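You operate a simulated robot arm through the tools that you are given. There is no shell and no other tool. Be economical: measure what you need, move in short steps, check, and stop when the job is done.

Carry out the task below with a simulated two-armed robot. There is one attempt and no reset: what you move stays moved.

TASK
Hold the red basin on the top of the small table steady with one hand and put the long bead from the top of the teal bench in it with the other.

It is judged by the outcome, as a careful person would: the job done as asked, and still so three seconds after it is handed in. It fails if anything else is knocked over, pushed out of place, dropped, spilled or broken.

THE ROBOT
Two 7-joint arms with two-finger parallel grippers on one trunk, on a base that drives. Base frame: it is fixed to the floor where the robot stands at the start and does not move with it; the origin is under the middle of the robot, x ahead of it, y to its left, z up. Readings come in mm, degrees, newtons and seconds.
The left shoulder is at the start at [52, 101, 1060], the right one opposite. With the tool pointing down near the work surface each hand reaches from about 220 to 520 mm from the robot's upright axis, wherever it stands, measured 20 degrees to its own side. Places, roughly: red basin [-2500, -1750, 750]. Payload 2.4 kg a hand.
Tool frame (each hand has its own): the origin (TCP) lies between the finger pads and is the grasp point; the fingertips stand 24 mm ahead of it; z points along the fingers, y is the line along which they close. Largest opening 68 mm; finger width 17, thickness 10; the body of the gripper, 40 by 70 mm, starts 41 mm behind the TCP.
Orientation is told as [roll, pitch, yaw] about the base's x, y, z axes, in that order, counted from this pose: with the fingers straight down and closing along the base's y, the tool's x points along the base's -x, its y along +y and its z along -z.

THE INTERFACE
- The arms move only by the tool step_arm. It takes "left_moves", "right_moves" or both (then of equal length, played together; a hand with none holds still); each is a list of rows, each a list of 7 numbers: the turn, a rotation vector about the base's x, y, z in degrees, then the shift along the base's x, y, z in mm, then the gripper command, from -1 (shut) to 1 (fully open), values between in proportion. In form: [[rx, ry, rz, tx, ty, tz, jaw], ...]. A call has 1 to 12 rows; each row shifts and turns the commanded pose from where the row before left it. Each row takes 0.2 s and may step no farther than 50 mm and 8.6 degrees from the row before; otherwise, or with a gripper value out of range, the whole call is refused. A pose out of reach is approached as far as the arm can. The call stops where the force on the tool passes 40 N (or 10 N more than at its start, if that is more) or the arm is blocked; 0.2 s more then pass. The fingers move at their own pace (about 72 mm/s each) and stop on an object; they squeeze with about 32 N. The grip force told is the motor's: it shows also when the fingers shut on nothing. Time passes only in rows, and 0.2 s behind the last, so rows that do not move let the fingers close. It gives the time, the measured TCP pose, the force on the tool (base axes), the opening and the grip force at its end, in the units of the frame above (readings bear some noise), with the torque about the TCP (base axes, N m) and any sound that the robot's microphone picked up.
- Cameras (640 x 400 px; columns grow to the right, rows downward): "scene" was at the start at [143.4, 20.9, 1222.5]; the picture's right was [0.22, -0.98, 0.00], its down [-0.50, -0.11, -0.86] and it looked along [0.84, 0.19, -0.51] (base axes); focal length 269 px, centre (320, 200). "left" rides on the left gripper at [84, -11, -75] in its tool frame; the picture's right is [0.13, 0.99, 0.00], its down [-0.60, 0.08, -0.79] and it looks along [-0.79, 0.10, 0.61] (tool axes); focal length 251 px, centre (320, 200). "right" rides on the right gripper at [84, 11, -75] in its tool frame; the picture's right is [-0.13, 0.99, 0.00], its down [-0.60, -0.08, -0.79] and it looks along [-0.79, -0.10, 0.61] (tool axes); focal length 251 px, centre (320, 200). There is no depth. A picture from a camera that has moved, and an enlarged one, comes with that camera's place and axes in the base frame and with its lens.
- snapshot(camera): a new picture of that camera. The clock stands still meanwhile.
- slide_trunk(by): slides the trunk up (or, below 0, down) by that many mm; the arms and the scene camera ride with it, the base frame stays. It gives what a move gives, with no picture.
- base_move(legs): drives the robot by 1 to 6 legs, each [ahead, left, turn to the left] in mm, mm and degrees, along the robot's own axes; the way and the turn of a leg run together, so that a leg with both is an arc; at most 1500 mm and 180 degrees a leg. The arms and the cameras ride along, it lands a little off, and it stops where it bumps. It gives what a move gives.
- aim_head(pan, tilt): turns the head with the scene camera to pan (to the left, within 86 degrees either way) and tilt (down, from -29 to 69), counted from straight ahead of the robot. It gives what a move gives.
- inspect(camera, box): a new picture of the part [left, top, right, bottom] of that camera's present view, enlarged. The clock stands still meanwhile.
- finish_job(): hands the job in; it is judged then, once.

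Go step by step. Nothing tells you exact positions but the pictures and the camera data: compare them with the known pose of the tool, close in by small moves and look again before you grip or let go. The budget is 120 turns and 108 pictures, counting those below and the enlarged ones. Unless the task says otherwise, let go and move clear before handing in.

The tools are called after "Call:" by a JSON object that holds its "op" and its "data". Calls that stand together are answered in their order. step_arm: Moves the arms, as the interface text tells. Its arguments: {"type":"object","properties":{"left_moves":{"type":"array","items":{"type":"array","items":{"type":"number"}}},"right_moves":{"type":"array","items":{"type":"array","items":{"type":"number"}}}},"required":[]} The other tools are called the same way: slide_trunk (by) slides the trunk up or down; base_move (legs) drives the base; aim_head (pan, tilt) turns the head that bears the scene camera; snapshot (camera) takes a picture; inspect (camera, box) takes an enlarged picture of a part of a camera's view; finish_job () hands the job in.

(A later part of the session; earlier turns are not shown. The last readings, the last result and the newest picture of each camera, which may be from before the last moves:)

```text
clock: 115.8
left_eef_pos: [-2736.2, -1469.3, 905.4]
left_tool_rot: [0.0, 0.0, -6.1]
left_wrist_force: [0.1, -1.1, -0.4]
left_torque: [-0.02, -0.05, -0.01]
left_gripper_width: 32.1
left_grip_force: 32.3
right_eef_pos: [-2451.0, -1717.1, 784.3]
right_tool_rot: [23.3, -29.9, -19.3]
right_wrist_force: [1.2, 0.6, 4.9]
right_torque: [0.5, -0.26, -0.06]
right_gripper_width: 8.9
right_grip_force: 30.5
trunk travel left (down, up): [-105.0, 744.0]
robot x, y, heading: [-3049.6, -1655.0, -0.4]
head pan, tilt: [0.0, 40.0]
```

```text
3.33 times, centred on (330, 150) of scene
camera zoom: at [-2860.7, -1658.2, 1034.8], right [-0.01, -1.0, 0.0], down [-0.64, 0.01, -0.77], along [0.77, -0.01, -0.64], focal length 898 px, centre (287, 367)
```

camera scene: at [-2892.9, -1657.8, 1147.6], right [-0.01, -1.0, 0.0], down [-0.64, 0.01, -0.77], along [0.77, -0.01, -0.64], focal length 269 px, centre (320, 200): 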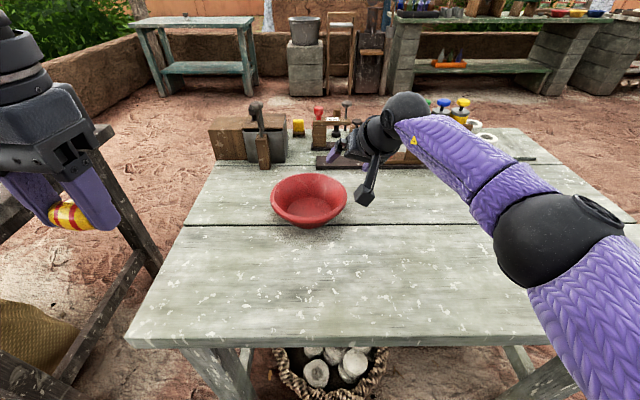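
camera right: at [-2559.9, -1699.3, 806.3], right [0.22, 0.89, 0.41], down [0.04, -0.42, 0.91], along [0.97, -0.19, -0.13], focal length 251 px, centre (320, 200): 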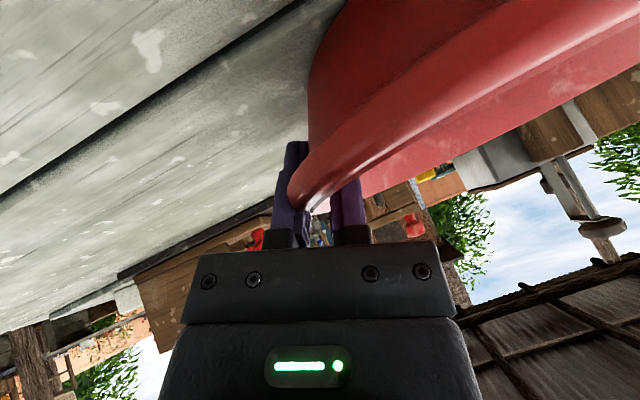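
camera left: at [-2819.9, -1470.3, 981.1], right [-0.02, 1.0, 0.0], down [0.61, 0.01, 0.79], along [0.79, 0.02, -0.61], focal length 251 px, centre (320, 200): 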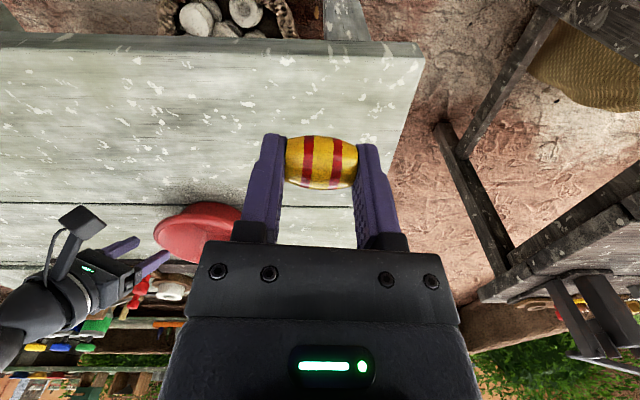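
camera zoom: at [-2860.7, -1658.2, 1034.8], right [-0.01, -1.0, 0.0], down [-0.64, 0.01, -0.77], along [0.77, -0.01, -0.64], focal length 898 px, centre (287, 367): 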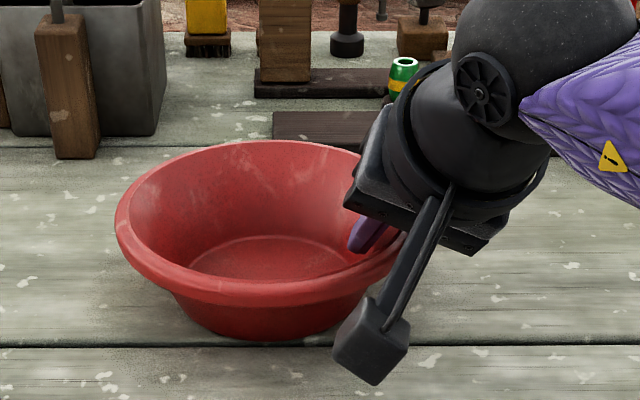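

The rim is gripped (9 mm) and the basin drew about 15 mm toward the right hand, with a slight 5 N contact load. I'll check whether it sits level using the left camera.

Call:
{"op": "inspect", "data": {"camera": "left", "box": [60, 150, 260, 275]}}

Call:
{"op": "inspect", "data": {"camera": "scene", "box": [260, 120, 380, 200]}}

```text
3.20 times, centred on (160, 212) of left
camera zoom: at [-2820.1, -1470.1, 981.2], right [-0.02, 1.0, 0.0], down [0.61, 0.01, 0.79], along [0.79, 0.02, -0.61], focal length 805 px, centre (832, 160)
```

zoom: 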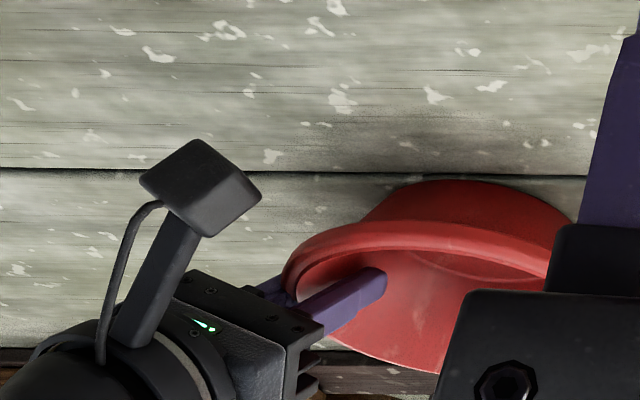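

```text
5.00 times, centred on (320, 160) of scene
camera zoom: at [-2860.7, -1658.2, 1034.8], right [-0.01, -1.0, 0.0], down [-0.64, 0.01, -0.77], along [0.77, -0.01, -0.64], focal length 1347 px, centre (320, 400)
```

zoom: 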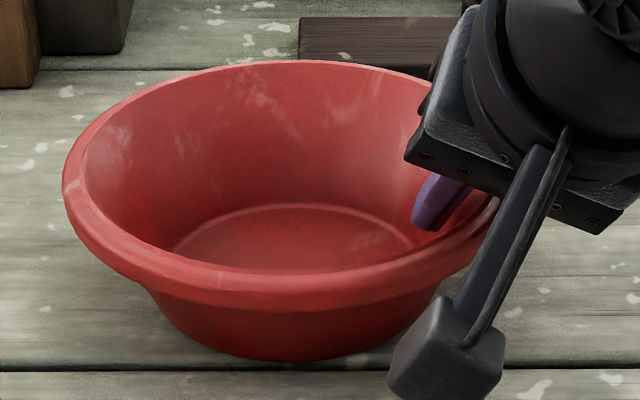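

The basin sits flat, with its rim centre now about (−2431, −1651), and the right hand holds it. I'll bring the left hand, tilted forward and slightly outward, to hover over the left part of the basin.

Call:
{"op": "step_arm", "data": {"left_moves": [[-1.5, -4.6, 0, 20, -10, 5, -1], [-1.5, -4.6, 0, 40, -20, 0, -1], [-1.5, -4.6, 0, 40, -20, 0, -1], [-1.5, -4.6, 0, 40, -20, 0, -1], [-1.5, -4.6, 0, 40, -20, 0, -1], [-1.5, -4.6, 0, 40, -20, -5, -1], [-1.5, -4.6, 0, 35, -20, -5, -1], [0, 0, 0, 35, -18, -5, -1], [0, 0, 0, 0, 0, 0, -1]]}}

Call:
{"op": "snapshot", "data": {"camera": "scene"}}

Call:
{"op": "snapshot", "data": {"camera": "left"}}

```text
clock: 117.8
left_eef_pos: [-2491.9, -1523.5, 901.5]
left_tool_rot: [-8.1, -33.1, -3.6]
left_wrist_force: [0.4, -0.2, -0.6]
left_torque: [0.0, 0.0, 0.02]
left_gripper_width: 31.9
left_grip_force: 31.5
left hand out of reach, approached as far as the arm can: row 6, 7, 8
right_eef_pos: [-2450.3, -1716.6, 786.3]
right_tool_rot: [23.4, -29.9, -19.5]
right_wrist_force: [-0.5, 0.1, 4.9]
right_torque: [0.47, -0.2, 0.0]
right_gripper_width: 8.8
right_grip_force: 30.4
trunk travel left (down, up): [-105.0, 744.0]
robot x, y, heading: [-3043.9, -1658.7, -0.7]
head pan, tilt: [0.0, 40.0]
```

```text
40 pictures are left
camera scene: at [-2860.7, -1658.3, 1034.7], right [-0.01, -1.0, 0.0], down [-0.64, 0.01, -0.77], along [0.77, -0.01, -0.64], focal length 269 px, centre (320, 200)
```

scene: 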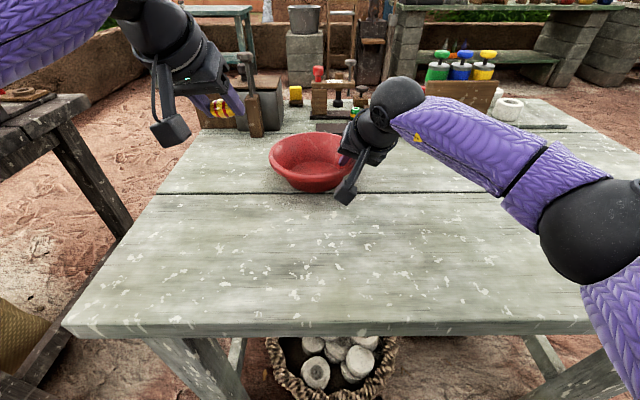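

```text
39 pictures are left
camera left: at [-2602.4, -1517.3, 919.2], right [0.03, 0.98, -0.19], down [0.1, 0.18, 0.98], along [0.99, -0.05, -0.09], focal length 251 px, centre (320, 200)
```

left: 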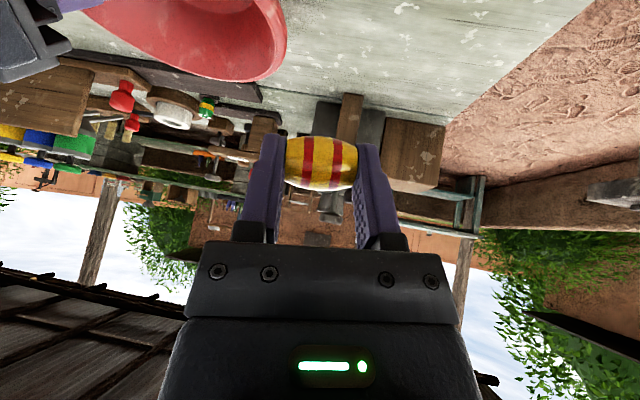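

The left hand ran into its reach limit because it is too high relative to the shoulder. I'll go lower while still clear of the rim, and move over the basin.

Call:
{"op": "step_arm", "data": {"left_moves": [[0, 0, 0, 0, -10, -30, -1], [0, 0, 0, 10, -20, -20, -1], [0, 0, 0, 15, -25, 0, -1], [0, 0, 0, 15, -25, 0, -1], [0, 0, 0, 12, -16, 0, -1], [0, 0, 0, 0, 0, 0, -1]]}}

Call:
{"op": "snapshot", "data": {"camera": "scene"}}

Call:
{"op": "snapshot", "data": {"camera": "left"}}

```text
clock: 119.2
left_eef_pos: [-2490.0, -1545.2, 857.8]
left_tool_rot: [-8.0, -33.1, -3.7]
left_wrist_force: [0.6, 0.0, 0.0]
left_torque: [-0.03, 0.01, 0.01]
left_gripper_width: 32.2
left_grip_force: 32.2
left hand out of reach, approached as far as the arm can: row 2, 3, 4, 5
right_eef_pos: [-2450.0, -1718.0, 785.1]
right_tool_rot: [23.4, -29.9, -19.4]
right_wrist_force: [-0.1, 0.2, 3.7]
right_torque: [0.5, -0.14, 0.09]
right_gripper_width: 9.0
right_grip_force: 30.8
trunk travel left (down, up): [-105.0, 744.0]
robot x, y, heading: [-3045.1, -1655.5, -0.8]
head pan, tilt: [0.0, 40.0]
```

```text
38 pictures are left
camera scene: at [-2860.7, -1658.3, 1034.7], right [-0.01, -1.0, 0.0], down [-0.64, 0.01, -0.77], along [0.77, -0.01, -0.64], focal length 269 px, centre (320, 200)
```

scene: 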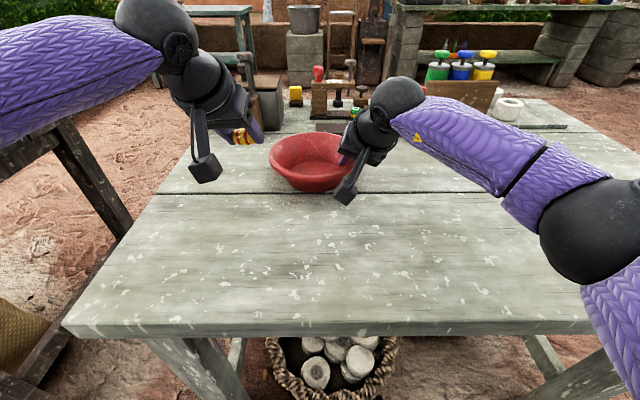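

```text
37 pictures are left
camera left: at [-2602.4, -1539.2, 875.2], right [0.03, 0.98, -0.19], down [0.1, 0.18, 0.98], along [0.99, -0.05, -0.09], focal length 251 px, centre (320, 200)
```

left: 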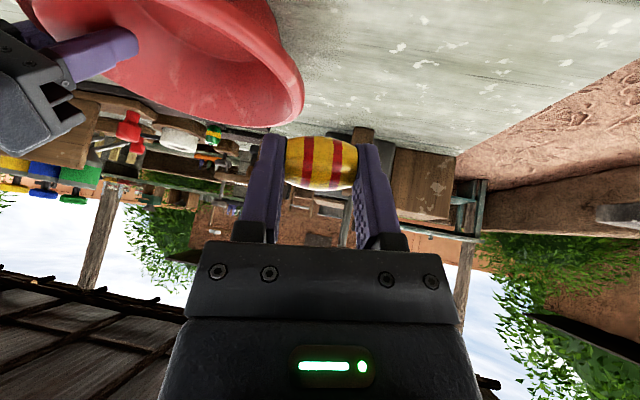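

I'm close to the reach limit again. Tilting the left hand further forward and going down to just above rim height should give the last few centimetres.

Call:
{"op": "step_arm", "data": {"left_moves": [[0, -6, 0, 0, 0, -10, -1], [0, -6, 0, 0, 0, -14, -1], [0, 0, 0, 15, -20, -10, -1], [0, 0, 0, 15, -20, 0, -1], [0, 0, 0, 15, -20, 0, -1], [0, 0, 0, 5, -12, 0, -1], [0, 0, 0, 0, 0, 0, -1]]}}

Call:
{"op": "inspect", "data": {"camera": "scene", "box": [180, 60, 420, 220]}}

Call:
{"op": "snapshot", "data": {"camera": "left"}}

```text
clock: 120.8
left_eef_pos: [-2475.6, -1573.0, 822.0]
left_tool_rot: [-6.9, -45.2, -4.4]
left_wrist_force: [0.7, -0.5, -0.3]
left_torque: [0.0, 0.05, -0.01]
left_gripper_width: 31.9
left_grip_force: 31.9
left hand out of reach, approached as far as the arm can: row 4, 5, 6
right_eef_pos: [-2451.7, -1717.6, 785.9]
right_tool_rot: [23.3, -29.8, -19.3]
right_wrist_force: [-1.4, -0.7, 4.7]
right_torque: [0.53, -0.09, 0.07]
right_gripper_width: 8.9
right_grip_force: 31.0
trunk travel left (down, up): [-105.0, 744.0]
robot x, y, heading: [-3045.8, -1660.5, -0.6]
head pan, tilt: [0.0, 40.0]
```

```text
2.50 times, centred on (300, 140) of scene
camera zoom: at [-2860.7, -1658.4, 1034.7], right [-0.01, -1.0, 0.0], down [-0.64, 0.01, -0.77], along [0.77, -0.01, -0.64], focal length 673 px, centre (370, 350)
```

zoom: 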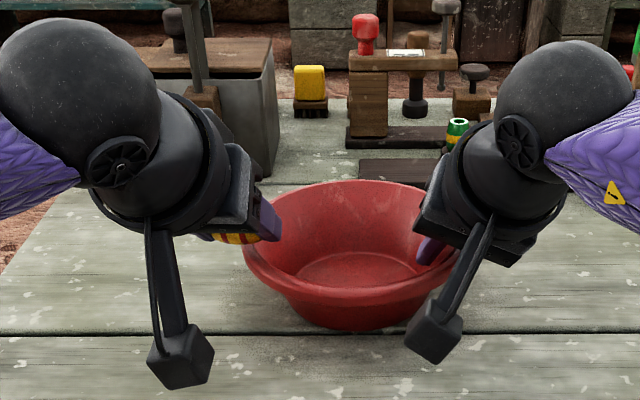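

```text
35 pictures are left
camera left: at [-2587.6, -1566.6, 816.3], right [0.07, 0.98, -0.18], down [-0.11, 0.18, 0.98], along [0.99, -0.05, 0.12], focal length 251 px, centre (320, 200)
```

left: 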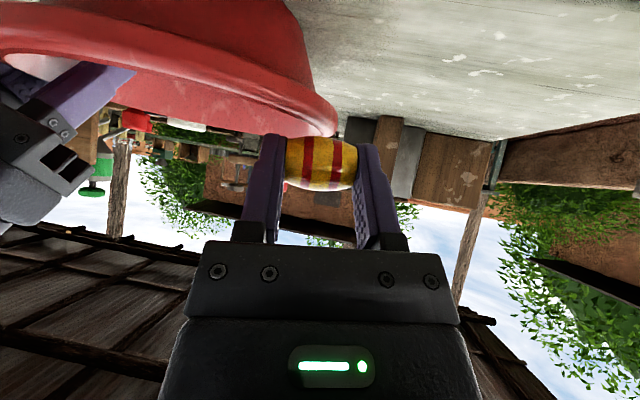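

The left hand is still about 35 mm short, so the base must come closer. I'll release the basin cleanly, back both hands off, and use the right wrist camera to look down at my base-to-table clearance.

Call:
{"op": "step_arm", "data": {"right_moves": [[0, 0, 0, 0, 0, 0, -0.6], [0, 0, 0, 0, 0, 0, -0.2], [0, 0, 0, 0, 0, 0, 0.25], [0, 0, 0, 0, 0, 0, 0.25], [0, 0, 0, -6, -2.3, 9, 0.25], [0, 0, 0, -11, -4.4, 16, 0.25], [0, 0, 0, -17, -6.6, 24, 0.25]], "left_moves": [[0, 0, 0, -8, 10, 10, -1], [0, 0, 0, -8, 10, 15, -1], [0, 0, 0, -8, 10, 15, -1], [0, 0, 0, -8, 10, 15, -1], [0, 0, 0, -8, 10, 15, -1], [0, 0, 0, -8, 5, 15, -1], [0, 0, 0, 0, 0, 0, -1]]}}

Call:
{"op": "inspect", "data": {"camera": "scene", "box": [180, 60, 420, 220]}}

```text
clock: 122.4
left_eef_pos: [-2524.2, -1518.8, 906.4]
left_tool_rot: [-6.9, -45.0, -4.4]
left_wrist_force: [0.4, 0.2, 0.3]
left_torque: [-0.01, -0.01, 0.02]
left_gripper_width: 32.0
left_grip_force: 31.7
right_eef_pos: [-2483.8, -1729.9, 834.7]
right_tool_rot: [23.2, -29.9, -19.5]
right_wrist_force: [0.7, 0.3, -0.1]
right_torque: [-0.02, 0.01, -0.09]
right_gripper_width: 42.4
right_grip_force: 0.2
trunk travel left (down, up): [-105.0, 744.0]
robot x, y, heading: [-3047.5, -1655.0, -0.3]
head pan, tilt: [0.0, 40.0]
```

```text
2.50 times, centred on (300, 140) of scene
camera zoom: at [-2860.3, -1658.3, 1034.6], right [-0.01, -1.0, 0.0], down [-0.64, 0.01, -0.77], along [0.77, -0.01, -0.64], focal length 673 px, centre (370, 350)
```

zoom: 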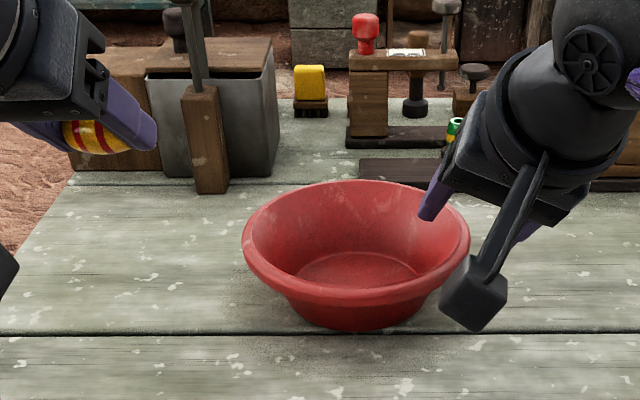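

The basin stayed put and upright. I'll draw the right hand back and pitch it so its camera looks down at my base and the table edge.

Call:
{"op": "step_arm", "data": {"right_moves": [[-2.5, 0, 2, -25, -15, 35, 0.25], [-2.5, 8, 2, -40, -15, 20, 0.25], [-2.5, 8, 2, -40, -15, 20, 0.25], [-2.5, 8, 2, -40, -15, 20, 0.25], [-2.5, 8, 2, -40, -15, 10, 0.25], [-2.5, 8, 2, -30, -15, 0, 0.25], [-2.5, 8, 2, -20, -15, 0, 0.25], [-2.5, 8, 2, 0, -15, 0, 0.25], [0, 8, 0, 0, 0, 0, 0.25], [0, 0, 0, 0, 0, 0, 0.25]]}}

Call:
{"op": "snapshot", "data": {"camera": "right"}}

```text
clock: 124.6
left_eef_pos: [-2523.0, -1519.0, 906.4]
left_tool_rot: [-6.9, -44.9, -4.4]
left_wrist_force: [0.1, -0.4, -0.1]
left_torque: [-0.01, 0.0, 0.01]
left_gripper_width: 31.5
left_grip_force: 32.3
right_eef_pos: [-2721.8, -1847.1, 932.8]
right_tool_rot: [-2.9, 31.2, 1.2]
right_wrist_force: [0.5, -0.1, 0.3]
right_torque: [0.02, -0.02, -0.03]
right_gripper_width: 42.6
right_grip_force: 0.0
right hand out of reach, approached as far as the arm can: row 9
trunk travel left (down, up): [-105.0, 744.0]
robot x, y, heading: [-3050.1, -1660.4, -0.8]
head pan, tilt: [0.0, 40.0]
```

```text
33 pictures are left
camera right: at [-2755.1, -1834.0, 1040.2], right [0.06, 0.99, -0.11], down [0.93, -0.02, 0.37], along [0.36, -0.13, -0.92], focal length 251 px, centre (320, 200)
```

right: 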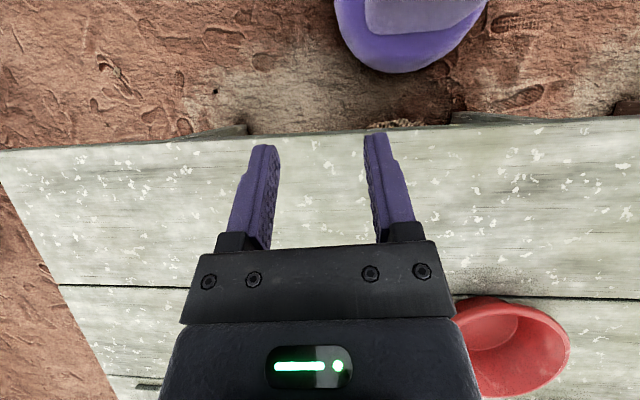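

My low round base ends near x −2824 and slides under the table top, and the basket front is near x −2694. So I can safely creep 65 mm forward.

Call:
{"op": "base_move", "data": {"legs": [[65, 0, 0]]}}

Call:
{"op": "inspect", "data": {"camera": "scene", "box": [220, 100, 400, 220]}}

```text
clock: 125.6
left_eef_pos: [-2459.4, -1518.3, 906.7]
left_tool_rot: [-6.9, -44.9, -4.5]
left_wrist_force: [0.5, 0.1, -1.0]
left_torque: [0.01, -0.01, -0.01]
left_gripper_width: 31.7
left_grip_force: 31.8
right_eef_pos: [-2658.1, -1848.0, 934.2]
right_tool_rot: [-3.0, 31.2, 1.1]
right_wrist_force: [0.5, -0.1, -0.4]
right_torque: [0.01, 0.0, -0.01]
right_gripper_width: 42.4
right_grip_force: 0.1
trunk travel left (down, up): [-105.0, 744.0]
robot x, y, heading: [-2983.9, -1660.8, -0.3]
head pan, tilt: [0.0, 40.0]
```

```text
3.33 times, centred on (310, 160) of scene
camera zoom: at [-2795.7, -1659.0, 1034.7], right [-0.01, -1.0, 0.0], down [-0.64, 0.01, -0.77], along [0.77, -0.01, -0.64], focal length 898 px, centre (353, 333)
```

zoom: 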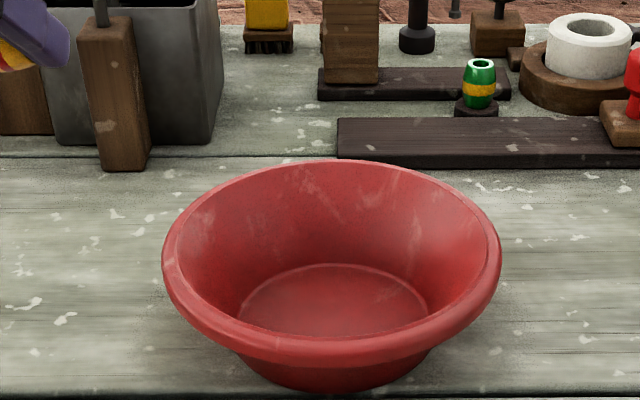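

The basin centre is now (−2431, −1651). I know the exact grip pose that fits the wall, so I'll bring the right hand back to it via the pre-grasp point.

Call:
{"op": "step_arm", "data": {"right_moves": [[0, -5.2, 0, 10, 6, 0, 0.25], [2.5, -8, -2, 20, 15, 0, 0.25], [2.5, -8, -2, 20, 15, -5, 0.25], [2.5, -8, -2, 20, 15, -10, 0.25], [2.5, -8, -2, 20, 15, -10, 0.25], [2.5, -8, -2, 21, 15, -15, 0.25], [2.5, -8, -2, 21, 15, -15, 0.25], [2.5, -8, -2, 21, 12, -12, 0.25], [2.5, 0, -2, 21, 10, -12, 0.25], [0, 0, 0, 0, 0, 0, 0.25]]}}

Call:
{"op": "inspect", "data": {"camera": "scene", "box": [180, 80, 420, 240]}}

```text
clock: 127.8
left_eef_pos: [-2458.4, -1520.6, 906.5]
left_tool_rot: [-6.9, -45.1, -4.3]
left_wrist_force: [0.4, 0.4, -0.7]
left_torque: [-0.01, 0.0, 0.0]
left_gripper_width: 31.9
left_grip_force: 31.9
right_eef_pos: [-2483.3, -1731.6, 854.8]
right_tool_rot: [22.9, -27.5, -18.3]
right_wrist_force: [0.4, 0.0, -0.5]
right_torque: [-0.01, 0.02, 0.03]
right_gripper_width: 42.7
right_grip_force: 0.0
trunk travel left (down, up): [-105.0, 744.0]
robot x, y, heading: [-2980.9, -1657.7, -0.5]
head pan, tilt: [0.0, 40.0]
```

```text
2.50 times, centred on (300, 160) of scene
camera zoom: at [-2795.6, -1658.9, 1034.6], right [-0.01, -1.0, 0.0], down [-0.64, 0.01, -0.77], along [0.77, -0.01, -0.64], focal length 673 px, centre (370, 300)
```

zoom: 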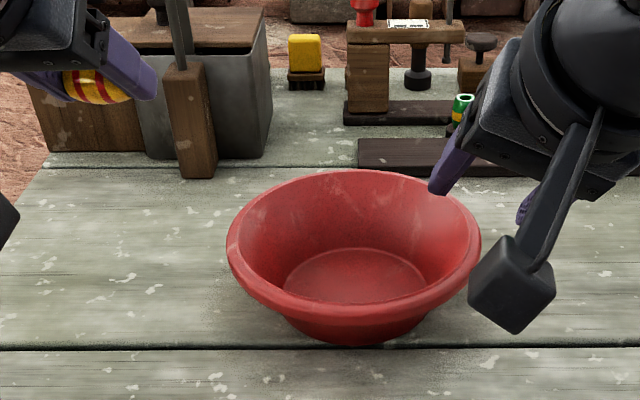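

Everything lines up as before. I'll move to the pre-grasp point and slide along the finger direction to the proven grip pose.

Call:
{"op": "step_arm", "data": {"right_moves": [[0.3, -2.2, -1, -0.5, 1.5, -20, 0.25], [0, 0, 0, 12, 5, -18, 0.25], [0, 0, 0, 11, 4.2, -16, 0.25], [0, 0, 0, 10, 3.8, -15, 0.25], [0, 0, 0, 0, 0, 0, 0.25]]}}

Call:
{"op": "snapshot", "data": {"camera": "right"}}

Call:
{"op": "inspect", "data": {"camera": "scene", "box": [180, 80, 420, 240]}}

```text
clock: 129.0
left_eef_pos: [-2457.8, -1518.7, 905.9]
left_tool_rot: [-6.9, -45.0, -4.5]
left_wrist_force: [-0.5, 0.0, 0.1]
left_torque: [-0.01, -0.03, -0.03]
left_gripper_width: 32.3
left_grip_force: 32.1
right_eef_pos: [-2450.8, -1715.5, 784.9]
right_tool_rot: [23.8, -29.3, -19.7]
right_wrist_force: [0.9, 0.8, 0.4]
right_torque: [-0.03, 0.0, 0.0]
right_gripper_width: 42.5
right_grip_force: 0.2
trunk travel left (down, up): [-105.0, 744.0]
robot x, y, heading: [-2982.5, -1659.8, -0.6]
head pan, tilt: [0.0, 40.0]
```

```text
30 pictures are left
camera right: at [-2559.6, -1698.9, 806.6], right [0.22, 0.88, 0.41], down [0.04, -0.43, 0.9], along [0.97, -0.18, -0.13], focal length 251 px, centre (320, 200)
```

right: 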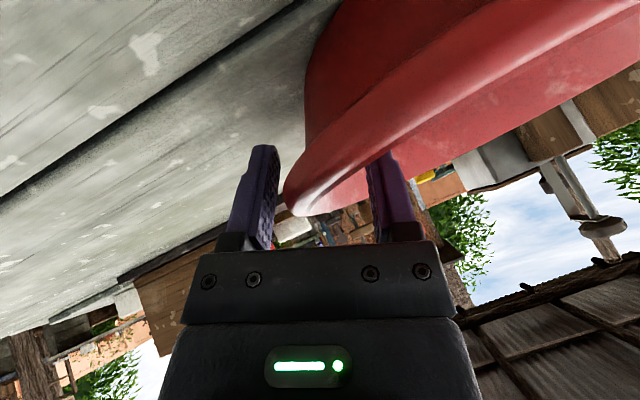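

```text
2.50 times, centred on (300, 160) of scene
camera zoom: at [-2795.6, -1658.9, 1034.6], right [-0.01, -1.0, 0.0], down [-0.64, 0.01, -0.77], along [0.77, -0.01, -0.64], focal length 673 px, centre (370, 300)
```

zoom: 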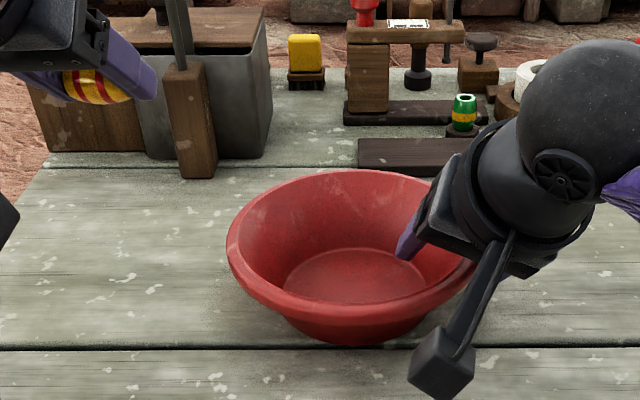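

The fingers straddle the rim exactly as before. I'll close.

Call:
{"op": "step_arm", "data": {"right_moves": [[0, 0, 0, 0, 0, 0, 0], [0, 0, 0, 0, 0, 0, -0.25], [0, 0, 0, 0, 0, 0, -0.5], [0, 0, 0, 0, 0, 0, -0.75], [0, 0, 0, 0, 0, 0, -1], [0, 0, 0, 0, 0, 0, -1]]}}

Call:
{"op": "inspect", "data": {"camera": "scene", "box": [180, 80, 420, 240]}}

```text
clock: 130.4
left_eef_pos: [-2459.0, -1519.0, 906.1]
left_tool_rot: [-6.9, -45.0, -4.3]
left_wrist_force: [-0.7, 0.1, -0.5]
left_torque: [0.0, 0.0, -0.01]
left_gripper_width: 31.9
left_grip_force: 31.5
right_eef_pos: [-2452.0, -1716.1, 786.3]
right_tool_rot: [24.0, -29.5, -19.6]
right_wrist_force: [0.7, 0.6, 4.4]
right_torque: [0.43, -0.07, -0.01]
right_gripper_width: 8.6
right_grip_force: 30.2
trunk travel left (down, up): [-105.0, 744.0]
robot x, y, heading: [-2982.1, -1660.4, -0.3]
head pan, tilt: [0.0, 40.0]
```

```text
2.50 times, centred on (300, 160) of scene
camera zoom: at [-2795.9, -1658.9, 1034.7], right [-0.01, -1.0, 0.0], down [-0.64, 0.01, -0.77], along [0.77, -0.01, -0.64], focal length 673 px, centre (370, 300)
```

zoom: 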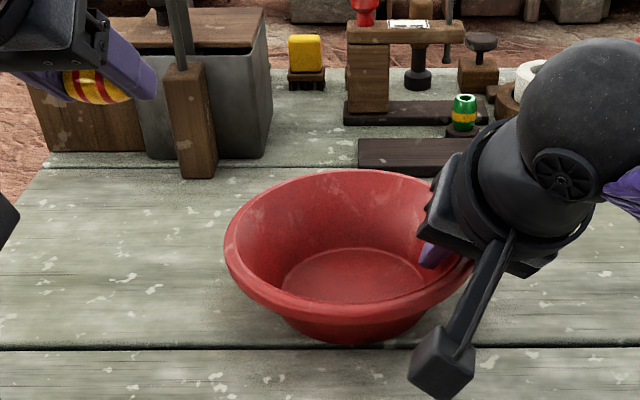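

The basin is held with barely any shift. Now I'll bring the left hand over the basin's left-centre, hovering about 40 mm above the rim.

Call:
{"op": "step_arm", "data": {"left_moves": [[0, 4, 0, 5, -25, -20, -1], [0, 4, 0, 5, -25, -16, -1], [0, 0, 0, 5, -25, -10, -1], [0, 0, 0, 5, -24, -10, -1], [0, 0, 0, 0, 0, 0, -1]]}}

Call:
{"op": "snapshot", "data": {"camera": "left"}}

Call:
{"op": "inspect", "data": {"camera": "scene", "box": [180, 80, 420, 240]}}

```text
clock: 131.6
left_eef_pos: [-2450.0, -1584.5, 851.8]
left_tool_rot: [-7.5, -37.1, -3.9]
left_wrist_force: [0.0, -0.5, 0.0]
left_torque: [0.01, -0.02, 0.06]
left_gripper_width: 32.1
left_grip_force: 32.3
left hand out of reach, approached as far as the arm can: row 3, 4
right_eef_pos: [-2451.1, -1716.8, 785.5]
right_tool_rot: [23.9, -29.6, -19.6]
right_wrist_force: [-0.5, 0.1, 4.7]
right_torque: [0.45, -0.05, 0.03]
right_gripper_width: 8.8
right_grip_force: 30.2
trunk travel left (down, up): [-105.0, 744.0]
robot x, y, heading: [-2982.7, -1655.0, -0.5]
head pan, tilt: [0.0, 40.0]
```

```text
27 pictures are left
camera left: at [-2562.1, -1578.4, 861.9], right [0.04, 0.98, -0.18], down [0.03, 0.18, 0.98], along [1.0, -0.05, -0.02], focal length 251 px, centre (320, 200)
```

left: 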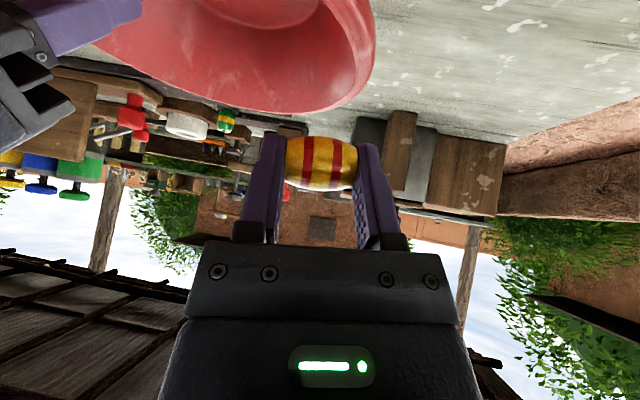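

```text
2.50 times, centred on (300, 160) of scene
camera zoom: at [-2796.0, -1659.1, 1034.7], right [-0.01, -1.0, 0.0], down [-0.64, 0.01, -0.77], along [0.77, -0.01, -0.64], focal length 673 px, centre (370, 300)
```

zoom: 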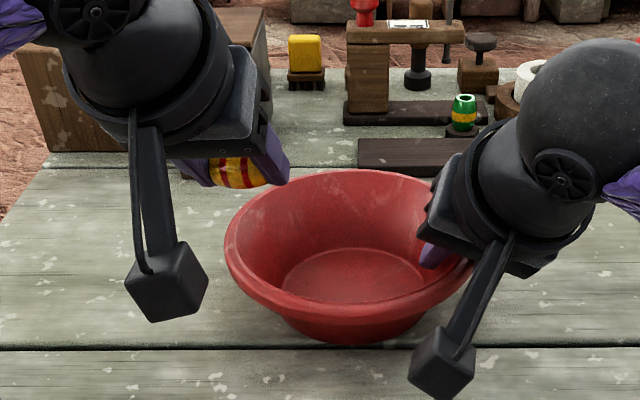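

The flatter tilt costs reach. I'll go back to 45° of tilt, drop to z ≈ 822 (just above the rim), and move in over the basin.

Call:
{"op": "step_arm", "data": {"left_moves": [[0, -4, 0, 0, 0, -14, -1], [0, -4, 0, 0, -4, -14, -1], [0, 0, 0, 0, -16, 0, -1], [0, 0, 0, 3, -16, 0, -1], [0, 0, 0, 0, 0, 0, -1]]}}

Call:
{"op": "snapshot", "data": {"camera": "left"}}

Call:
{"op": "inspect", "data": {"camera": "scene", "box": [180, 80, 420, 240]}}

```text
clock: 132.8
left_eef_pos: [-2449.9, -1605.4, 824.1]
left_tool_rot: [-6.8, -44.9, -4.5]
left_wrist_force: [0.2, 0.2, -0.4]
left_torque: [-0.01, -0.02, -0.03]
left_gripper_width: 32.1
left_grip_force: 32.1
left hand out of reach, approached as far as the arm can: row 4
right_eef_pos: [-2451.6, -1717.0, 784.9]
right_tool_rot: [23.9, -29.6, -19.6]
right_wrist_force: [-0.6, 0.1, 4.9]
right_torque: [0.47, -0.03, 0.03]
right_gripper_width: 8.5
right_grip_force: 30.1
trunk travel left (down, up): [-105.0, 744.0]
robot x, y, heading: [-2984.6, -1657.5, -0.8]
head pan, tilt: [0.0, 40.0]
```

```text
25 pictures are left
camera left: at [-2562.3, -1598.0, 818.3], right [0.07, 0.98, -0.18], down [-0.11, 0.18, 0.98], along [0.99, -0.05, 0.12], focal length 251 px, centre (320, 200)
```

left: 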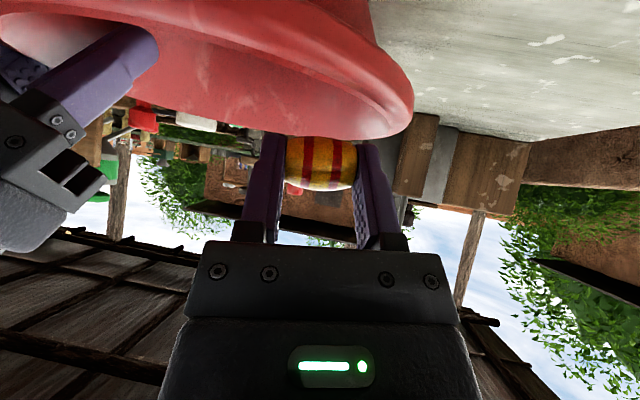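

```text
2.50 times, centred on (300, 160) of scene
camera zoom: at [-2796.0, -1659.0, 1034.7], right [-0.01, -1.0, 0.0], down [-0.64, 0.01, -0.77], along [0.77, -0.01, -0.64], focal length 673 px, centre (370, 300)
```

zoom: 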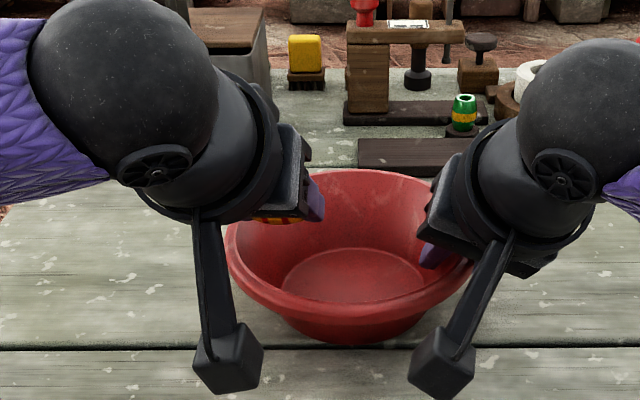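

The bead is just inside the rim in plan. I'll shift it another 18 mm toward the centre, allowing a little retreat in x for reach.

Call:
{"op": "step_arm", "data": {"left_moves": [[0, 0, 0, -6, -9, -2, -1], [0, 0, 0, -6, -9, -2, -1], [0, 0, 0, 0, 0, 0, -1]]}}

Call:
{"op": "snapshot", "data": {"camera": "left"}}

Call:
{"op": "inspect", "data": {"camera": "scene", "box": [180, 80, 420, 240]}}

```text
clock: 133.6
left_eef_pos: [-2455.4, -1606.9, 823.4]
left_tool_rot: [-6.7, -45.1, -4.4]
left_wrist_force: [0.9, 0.2, -0.3]
left_torque: [0.0, 0.03, 0.01]
left_gripper_width: 32.3
left_grip_force: 32.0
left hand out of reach, approached as far as the arm can: row 1, 2
right_eef_pos: [-2450.6, -1715.7, 784.8]
right_tool_rot: [23.9, -29.6, -19.5]
right_wrist_force: [0.4, 0.3, 4.1]
right_torque: [0.45, -0.01, 0.05]
right_gripper_width: 8.5
right_grip_force: 31.0
trunk travel left (down, up): [-105.0, 744.0]
robot x, y, heading: [-2981.1, -1658.9, -0.2]
head pan, tilt: [0.0, 40.0]
```

```text
23 pictures are left
camera left: at [-2566.9, -1599.7, 817.9], right [0.07, 0.98, -0.17], down [-0.11, 0.18, 0.98], along [0.99, -0.05, 0.12], focal length 251 px, centre (320, 200)
```

left: 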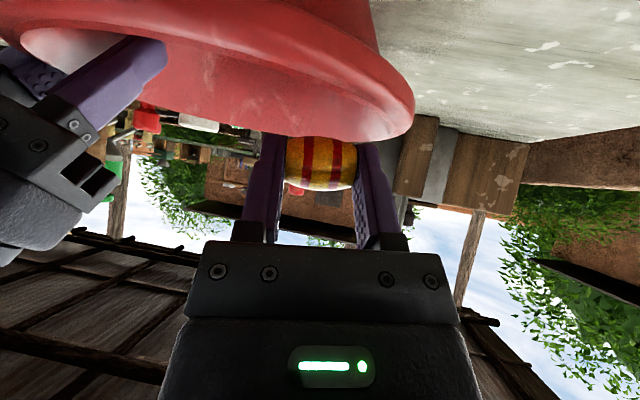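

```text
2.50 times, centred on (300, 160) of scene
camera zoom: at [-2796.0, -1659.0, 1034.7], right [-0.01, -1.0, 0.0], down [-0.64, 0.01, -0.77], along [0.77, -0.01, -0.64], focal length 673 px, centre (370, 300)
```

zoom: 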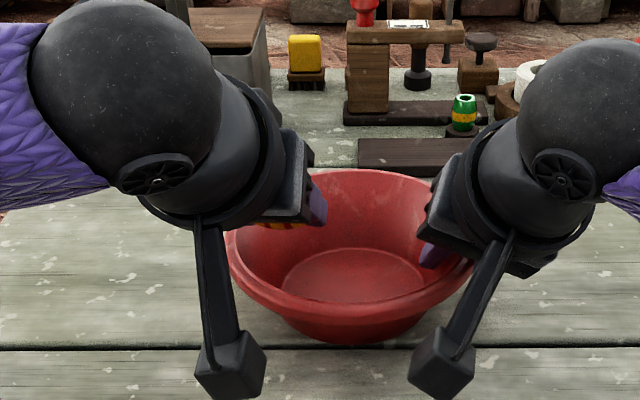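

The limit comes from the left hand's spin. The right hand works because it is yawed and rolled inward, so I'll mirror that orientation on the left and then move inward.

Call:
{"op": "step_arm", "data": {"left_moves": [[-5, 0, 5.5, 0, 0, 4, -1], [-5, 0, 5.5, 0, 0, 4, -1], [-5, 0, 5.5, 0, 0, 0, -1], [0, 0, 0, 3, -9, 0, -1], [0, 0, 0, 3, -9, 0, -1], [0, 0, 0, 0, 0, 0, -1]]}}

Call:
{"op": "snapshot", "data": {"camera": "left"}}

Call:
{"op": "inspect", "data": {"camera": "scene", "box": [180, 80, 420, 240]}}

```text
clock: 135.0
left_eef_pos: [-2454.8, -1607.8, 830.3]
left_tool_rot: [-27.1, -42.0, 26.2]
left_wrist_force: [0.2, -0.1, -0.4]
left_torque: [-0.03, -0.02, -0.02]
left_gripper_width: 32.0
left_grip_force: 32.1
left hand out of reach, approached as far as the arm can: row 4, 5
right_eef_pos: [-2450.0, -1715.7, 785.5]
right_tool_rot: [23.9, -29.5, -19.6]
right_wrist_force: [-0.4, -0.4, 4.3]
right_torque: [0.49, 0.0, 0.1]
right_gripper_width: 8.7
right_grip_force: 30.3
trunk travel left (down, up): [-105.0, 744.0]
robot x, y, heading: [-2982.8, -1656.2, -0.5]
head pan, tilt: [0.0, 40.0]
```

```text
21 pictures are left
camera left: at [-2564.4, -1634.2, 827.5], right [-0.2, 0.88, -0.42], down [-0.19, 0.39, 0.9], along [0.96, 0.26, 0.09], focal length 251 px, centre (320, 200)
```

left: 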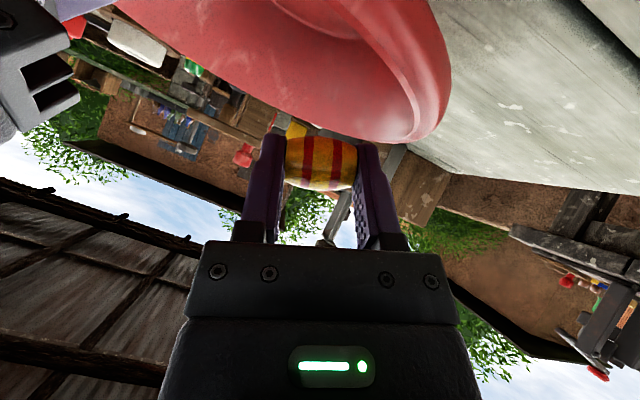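

```text
2.50 times, centred on (300, 160) of scene
camera zoom: at [-2796.0, -1659.0, 1034.7], right [-0.01, -1.0, 0.0], down [-0.64, 0.01, -0.77], along [0.77, -0.01, -0.64], focal length 673 px, centre (370, 300)
```

zoom: 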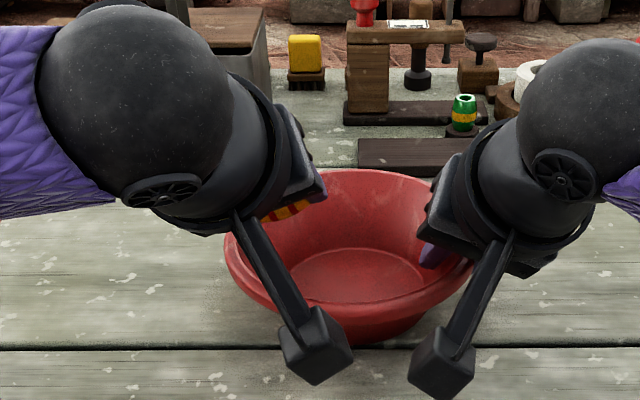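

Going lower should relax the limit. The bead and fingertips are already inside the rim in plan, so I'll lower 14 mm and then try moving further inward.

Call:
{"op": "step_arm", "data": {"left_moves": [[0, 0, 0, 0, 0, -7, -1], [0, 0, 0, 0, 0, -7, -1], [0, 0, 0, 0, -8, -2, -1], [0, 0, 0, 0, -8, -2, -1], [0, 0, 0, 0, 0, 0, -1]]}}

Call:
{"op": "snapshot", "data": {"camera": "left"}}

Call:
{"op": "inspect", "data": {"camera": "scene", "box": [240, 110, 360, 190]}}

```text
clock: 136.2
left_eef_pos: [-2459.3, -1611.6, 814.5]
left_tool_rot: [-27.2, -42.1, 26.2]
left_wrist_force: [0.3, -0.1, 0.0]
left_torque: [0.01, 0.04, 0.03]
left_gripper_width: 32.2
left_grip_force: 31.9
left hand out of reach, approached as far as the arm can: row 3, 4
right_eef_pos: [-2451.0, -1716.3, 785.4]
right_tool_rot: [23.9, -29.5, -19.6]
right_wrist_force: [-0.6, -0.3, 4.7]
right_torque: [0.4, 0.01, 0.05]
right_gripper_width: 8.4
right_grip_force: 30.0
trunk travel left (down, up): [-105.0, 744.0]
robot x, y, heading: [-2980.0, -1656.9, -0.4]
head pan, tilt: [0.0, 40.0]
```

```text
19 pictures are left
camera left: at [-2568.1, -1638.4, 811.8], right [-0.2, 0.88, -0.42], down [-0.19, 0.39, 0.9], along [0.96, 0.27, 0.09], focal length 251 px, centre (320, 200)
```

left: 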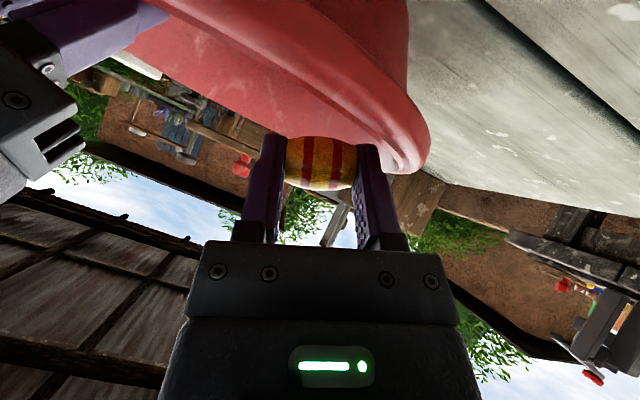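

```text
5.00 times, centred on (300, 150) of scene
camera zoom: at [-2796.0, -1659.0, 1034.7], right [-0.01, -1.0, 0.0], down [-0.64, 0.01, -0.77], along [0.77, -0.01, -0.64], focal length 1347 px, centre (420, 450)
```

zoom: 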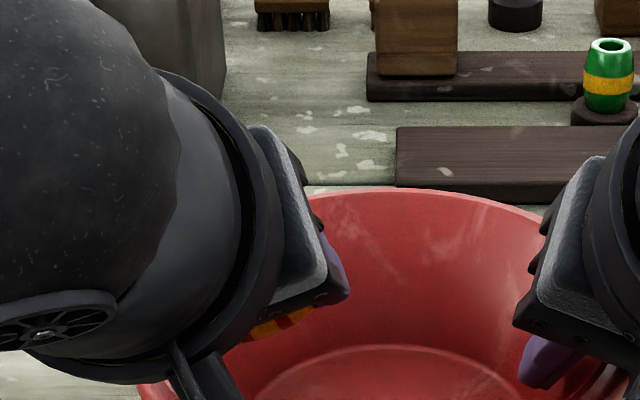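

The bead hangs inside the rim, about 42 mm from the basin's centre. I'll lower 10 mm more, then open the fingers gently.

Call:
{"op": "step_arm", "data": {"left_moves": [[0, 0, 0, 0, 0, -5, -1], [0, 0, 0, 0, 0, -5, -1], [0, 0, 0, 0, 0, 0, -1]]}}

Call:
{"op": "snapshot", "data": {"camera": "left"}}

Call:
{"op": "inspect", "data": {"camera": "right", "box": [300, 0, 640, 212]}}

```text
clock: 137.0
left_eef_pos: [-2459.5, -1613.0, 805.5]
left_tool_rot: [-27.4, -42.3, 26.2]
left_wrist_force: [4.2, -17.9, 17.3]
left_torque: [0.18, 0.13, 0.13]
left_gripper_width: 32.1
left_grip_force: 32.1
right_eef_pos: [-2451.8, -1715.5, 785.7]
right_tool_rot: [24.1, -29.5, -19.5]
right_wrist_force: [2.2, 16.3, 5.2]
right_torque: [0.1, -0.49, -0.37]
right_gripper_width: 8.1
right_grip_force: 30.2
trunk travel left (down, up): [-105.0, 744.0]
robot x, y, heading: [-2981.5, -1660.4, -0.4]
head pan, tilt: [0.0, 40.0]
```

```text
17 pictures are left
camera left: at [-2568.8, -1639.6, 803.0], right [-0.2, 0.88, -0.42], down [-0.19, 0.39, 0.9], along [0.96, 0.26, 0.09], focal length 251 px, centre (320, 200)
```

left: 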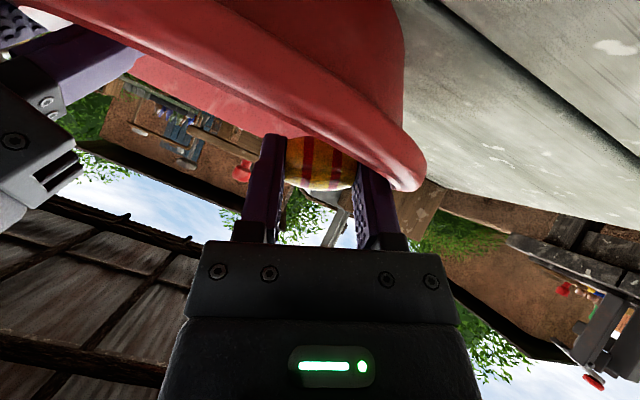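

```text
1.88 times, centred on (470, 106) of right
camera zoom: at [-2560.8, -1698.5, 808.1], right [0.22, 0.88, 0.42], down [0.04, -0.43, 0.9], along [0.97, -0.18, -0.13], focal length 473 px, centre (38, 377)
```

zoom: 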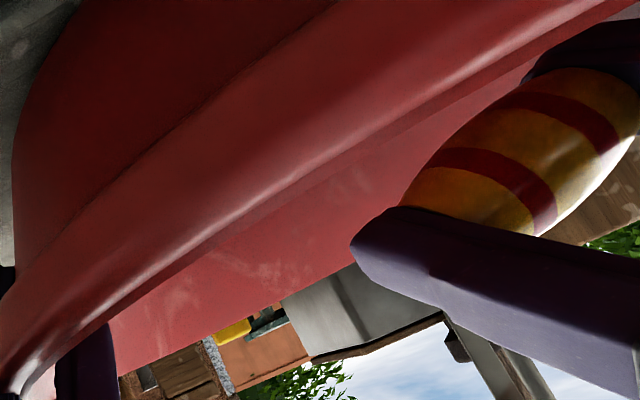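

The outer left finger touched the basin wall (about 18 N), so I'll back up 13 mm to clear it. The bead stays well inside the rim, and I'll recheck before releasing.

Call:
{"op": "step_arm", "data": {"left_moves": [[0, 0, 0, 0, 0, 5, -1], [0, 0, 0, 0, -2, 8, -1], [0, 0, 0, 0, 0, 0, -1]]}}

Call:
{"op": "inspect", "data": {"camera": "right", "box": [300, 0, 640, 212]}}

Call:
{"op": "snapshot", "data": {"camera": "scene"}}

```text
clock: 137.8
left_eef_pos: [-2460.4, -1610.3, 816.6]
left_tool_rot: [-27.0, -42.1, 26.3]
left_wrist_force: [0.1, 0.2, -1.1]
left_torque: [-0.02, -0.02, 0.01]
left_gripper_width: 31.8
left_grip_force: 32.3
right_eef_pos: [-2452.0, -1717.0, 784.3]
right_tool_rot: [23.8, -29.5, -19.7]
right_wrist_force: [0.0, 0.3, 4.7]
right_torque: [0.31, 0.14, 0.02]
right_gripper_width: 8.4
right_grip_force: 29.8
trunk travel left (down, up): [-105.0, 744.0]
robot x, y, heading: [-2985.7, -1658.1, -0.5]
head pan, tilt: [0.0, 40.0]
```

```text
1.88 times, centred on (470, 106) of right
camera zoom: at [-2559.7, -1699.6, 806.6], right [0.23, 0.88, 0.41], down [0.04, -0.43, 0.9], along [0.97, -0.19, -0.13], focal length 473 px, centre (38, 377)
```

zoom: 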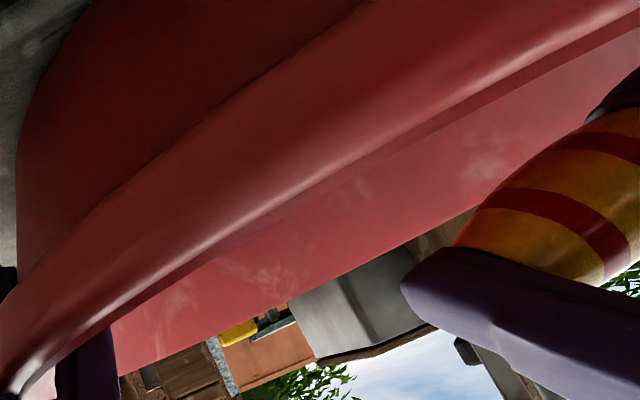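

```text
14 pictures are left
camera scene: at [-2796.1, -1659.0, 1034.7], right [-0.01, -1.0, 0.0], down [-0.64, 0.01, -0.77], along [0.77, -0.01, -0.64], focal length 269 px, centre (320, 200)
```

scene: 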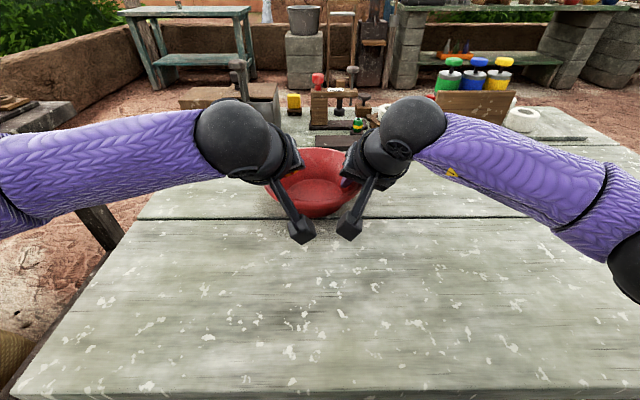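

The contact is cleared, the bead is inside the rim with about 19 mm to spare, and the right hand still holds the basin. I'll open the left fingers just enough to let the bead drop.

Call:
{"op": "step_arm", "data": {"left_moves": [[0, 0, 0, 0, 0, 0, 0.02], [0, 0, 0, 0, 0, 0, 0.1], [0, 0, 0, 0, 0, 0, 0.18], [0, 0, 0, 0, 0, 0, 0.22], [0, 0, 0, 0, 0, 0, 0.22]]}}

Call:
{"op": "snapshot", "data": {"camera": "left"}}

Call:
{"op": "inspect", "data": {"camera": "scene", "box": [240, 110, 400, 220]}}

```text
clock: 139.0
left_eef_pos: [-2459.0, -1611.7, 817.5]
left_tool_rot: [-27.1, -42.2, 26.2]
left_wrist_force: [0.1, -2.7, 0.3]
left_torque: [-0.1, 0.01, 0.0]
left_gripper_width: 39.6
left_grip_force: 0.3
right_eef_pos: [-2451.0, -1716.0, 785.1]
right_tool_rot: [23.8, -29.4, -19.6]
right_wrist_force: [1.1, 1.4, 3.5]
right_torque: [0.31, -0.03, -0.14]
right_gripper_width: 8.6
right_grip_force: 30.2
trunk travel left (down, up): [-105.0, 744.0]
robot x, y, heading: [-2982.6, -1659.8, -0.6]
head pan, tilt: [0.0, 40.0]
```

```text
13 pictures are left
camera left: at [-2568.9, -1638.9, 814.4], right [-0.2, 0.88, -0.42], down [-0.19, 0.39, 0.9], along [0.96, 0.26, 0.09], focal length 251 px, centre (320, 200)
```

left: 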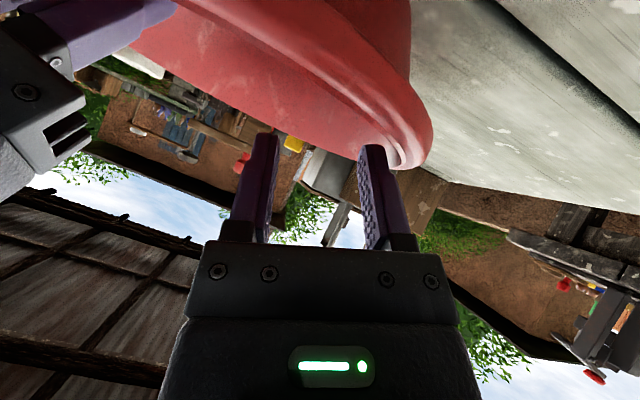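

```text
3.64 times, centred on (320, 165) of scene
camera zoom: at [-2795.8, -1659.1, 1034.7], right [-0.01, -1.0, 0.0], down [-0.64, 0.01, -0.77], along [0.77, -0.01, -0.64], focal length 980 px, centre (320, 327)
```

zoom: 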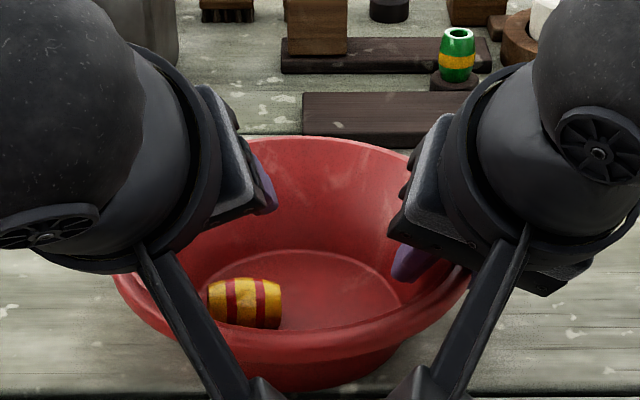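

The bead is lying in the basin. I'll withdraw the left hand back along its finger line first, with the right hand still holding.

Call:
{"op": "step_arm", "data": {"left_moves": [[0, 0, 0, -4, 0, 8, 0.22], [0, 0, 0, -15, 3, 18, 0.22], [0, 0, 0, -25, 10, 25, 0.22], [0, 0, 0, -25, 20, 30, 0.22], [0, 0, 0, -25, 25, 25, 0.22], [0, 0, 0, -25, 25, 15, 0.22], [0, 0, 0, -30, 25, 0, 0.22], [0, 0, 0, 0, 0, 0, 0.22]]}}

Call:
{"op": "inspect", "data": {"camera": "scene", "box": [180, 80, 420, 240]}}

```text
clock: 140.8
left_eef_pos: [-2609.3, -1506.4, 938.2]
left_tool_rot: [-27.2, -42.2, 26.2]
left_wrist_force: [-1.1, 0.3, 0.0]
left_torque: [-0.01, -0.01, -0.02]
left_gripper_width: 41.6
left_grip_force: 0.0
right_eef_pos: [-2451.8, -1715.4, 785.2]
right_tool_rot: [23.8, -29.5, -19.6]
right_wrist_force: [-1.0, 0.2, 4.4]
right_torque: [0.45, 0.08, 0.04]
right_gripper_width: 8.2
right_grip_force: 30.3
trunk travel left (down, up): [-105.0, 744.0]
robot x, y, heading: [-2982.4, -1659.9, -0.8]
head pan, tilt: [0.0, 40.0]
```

```text
2.50 times, centred on (300, 160) of scene
camera zoom: at [-2796.1, -1658.9, 1034.7], right [-0.01, -1.0, 0.0], down [-0.64, 0.01, -0.77], along [0.77, -0.01, -0.64], focal length 673 px, centre (370, 300)
```

zoom: 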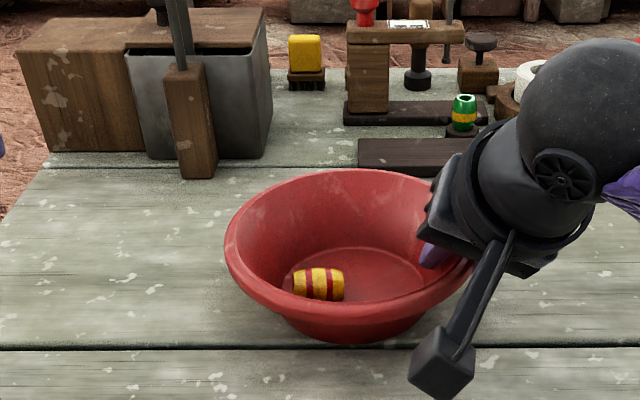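

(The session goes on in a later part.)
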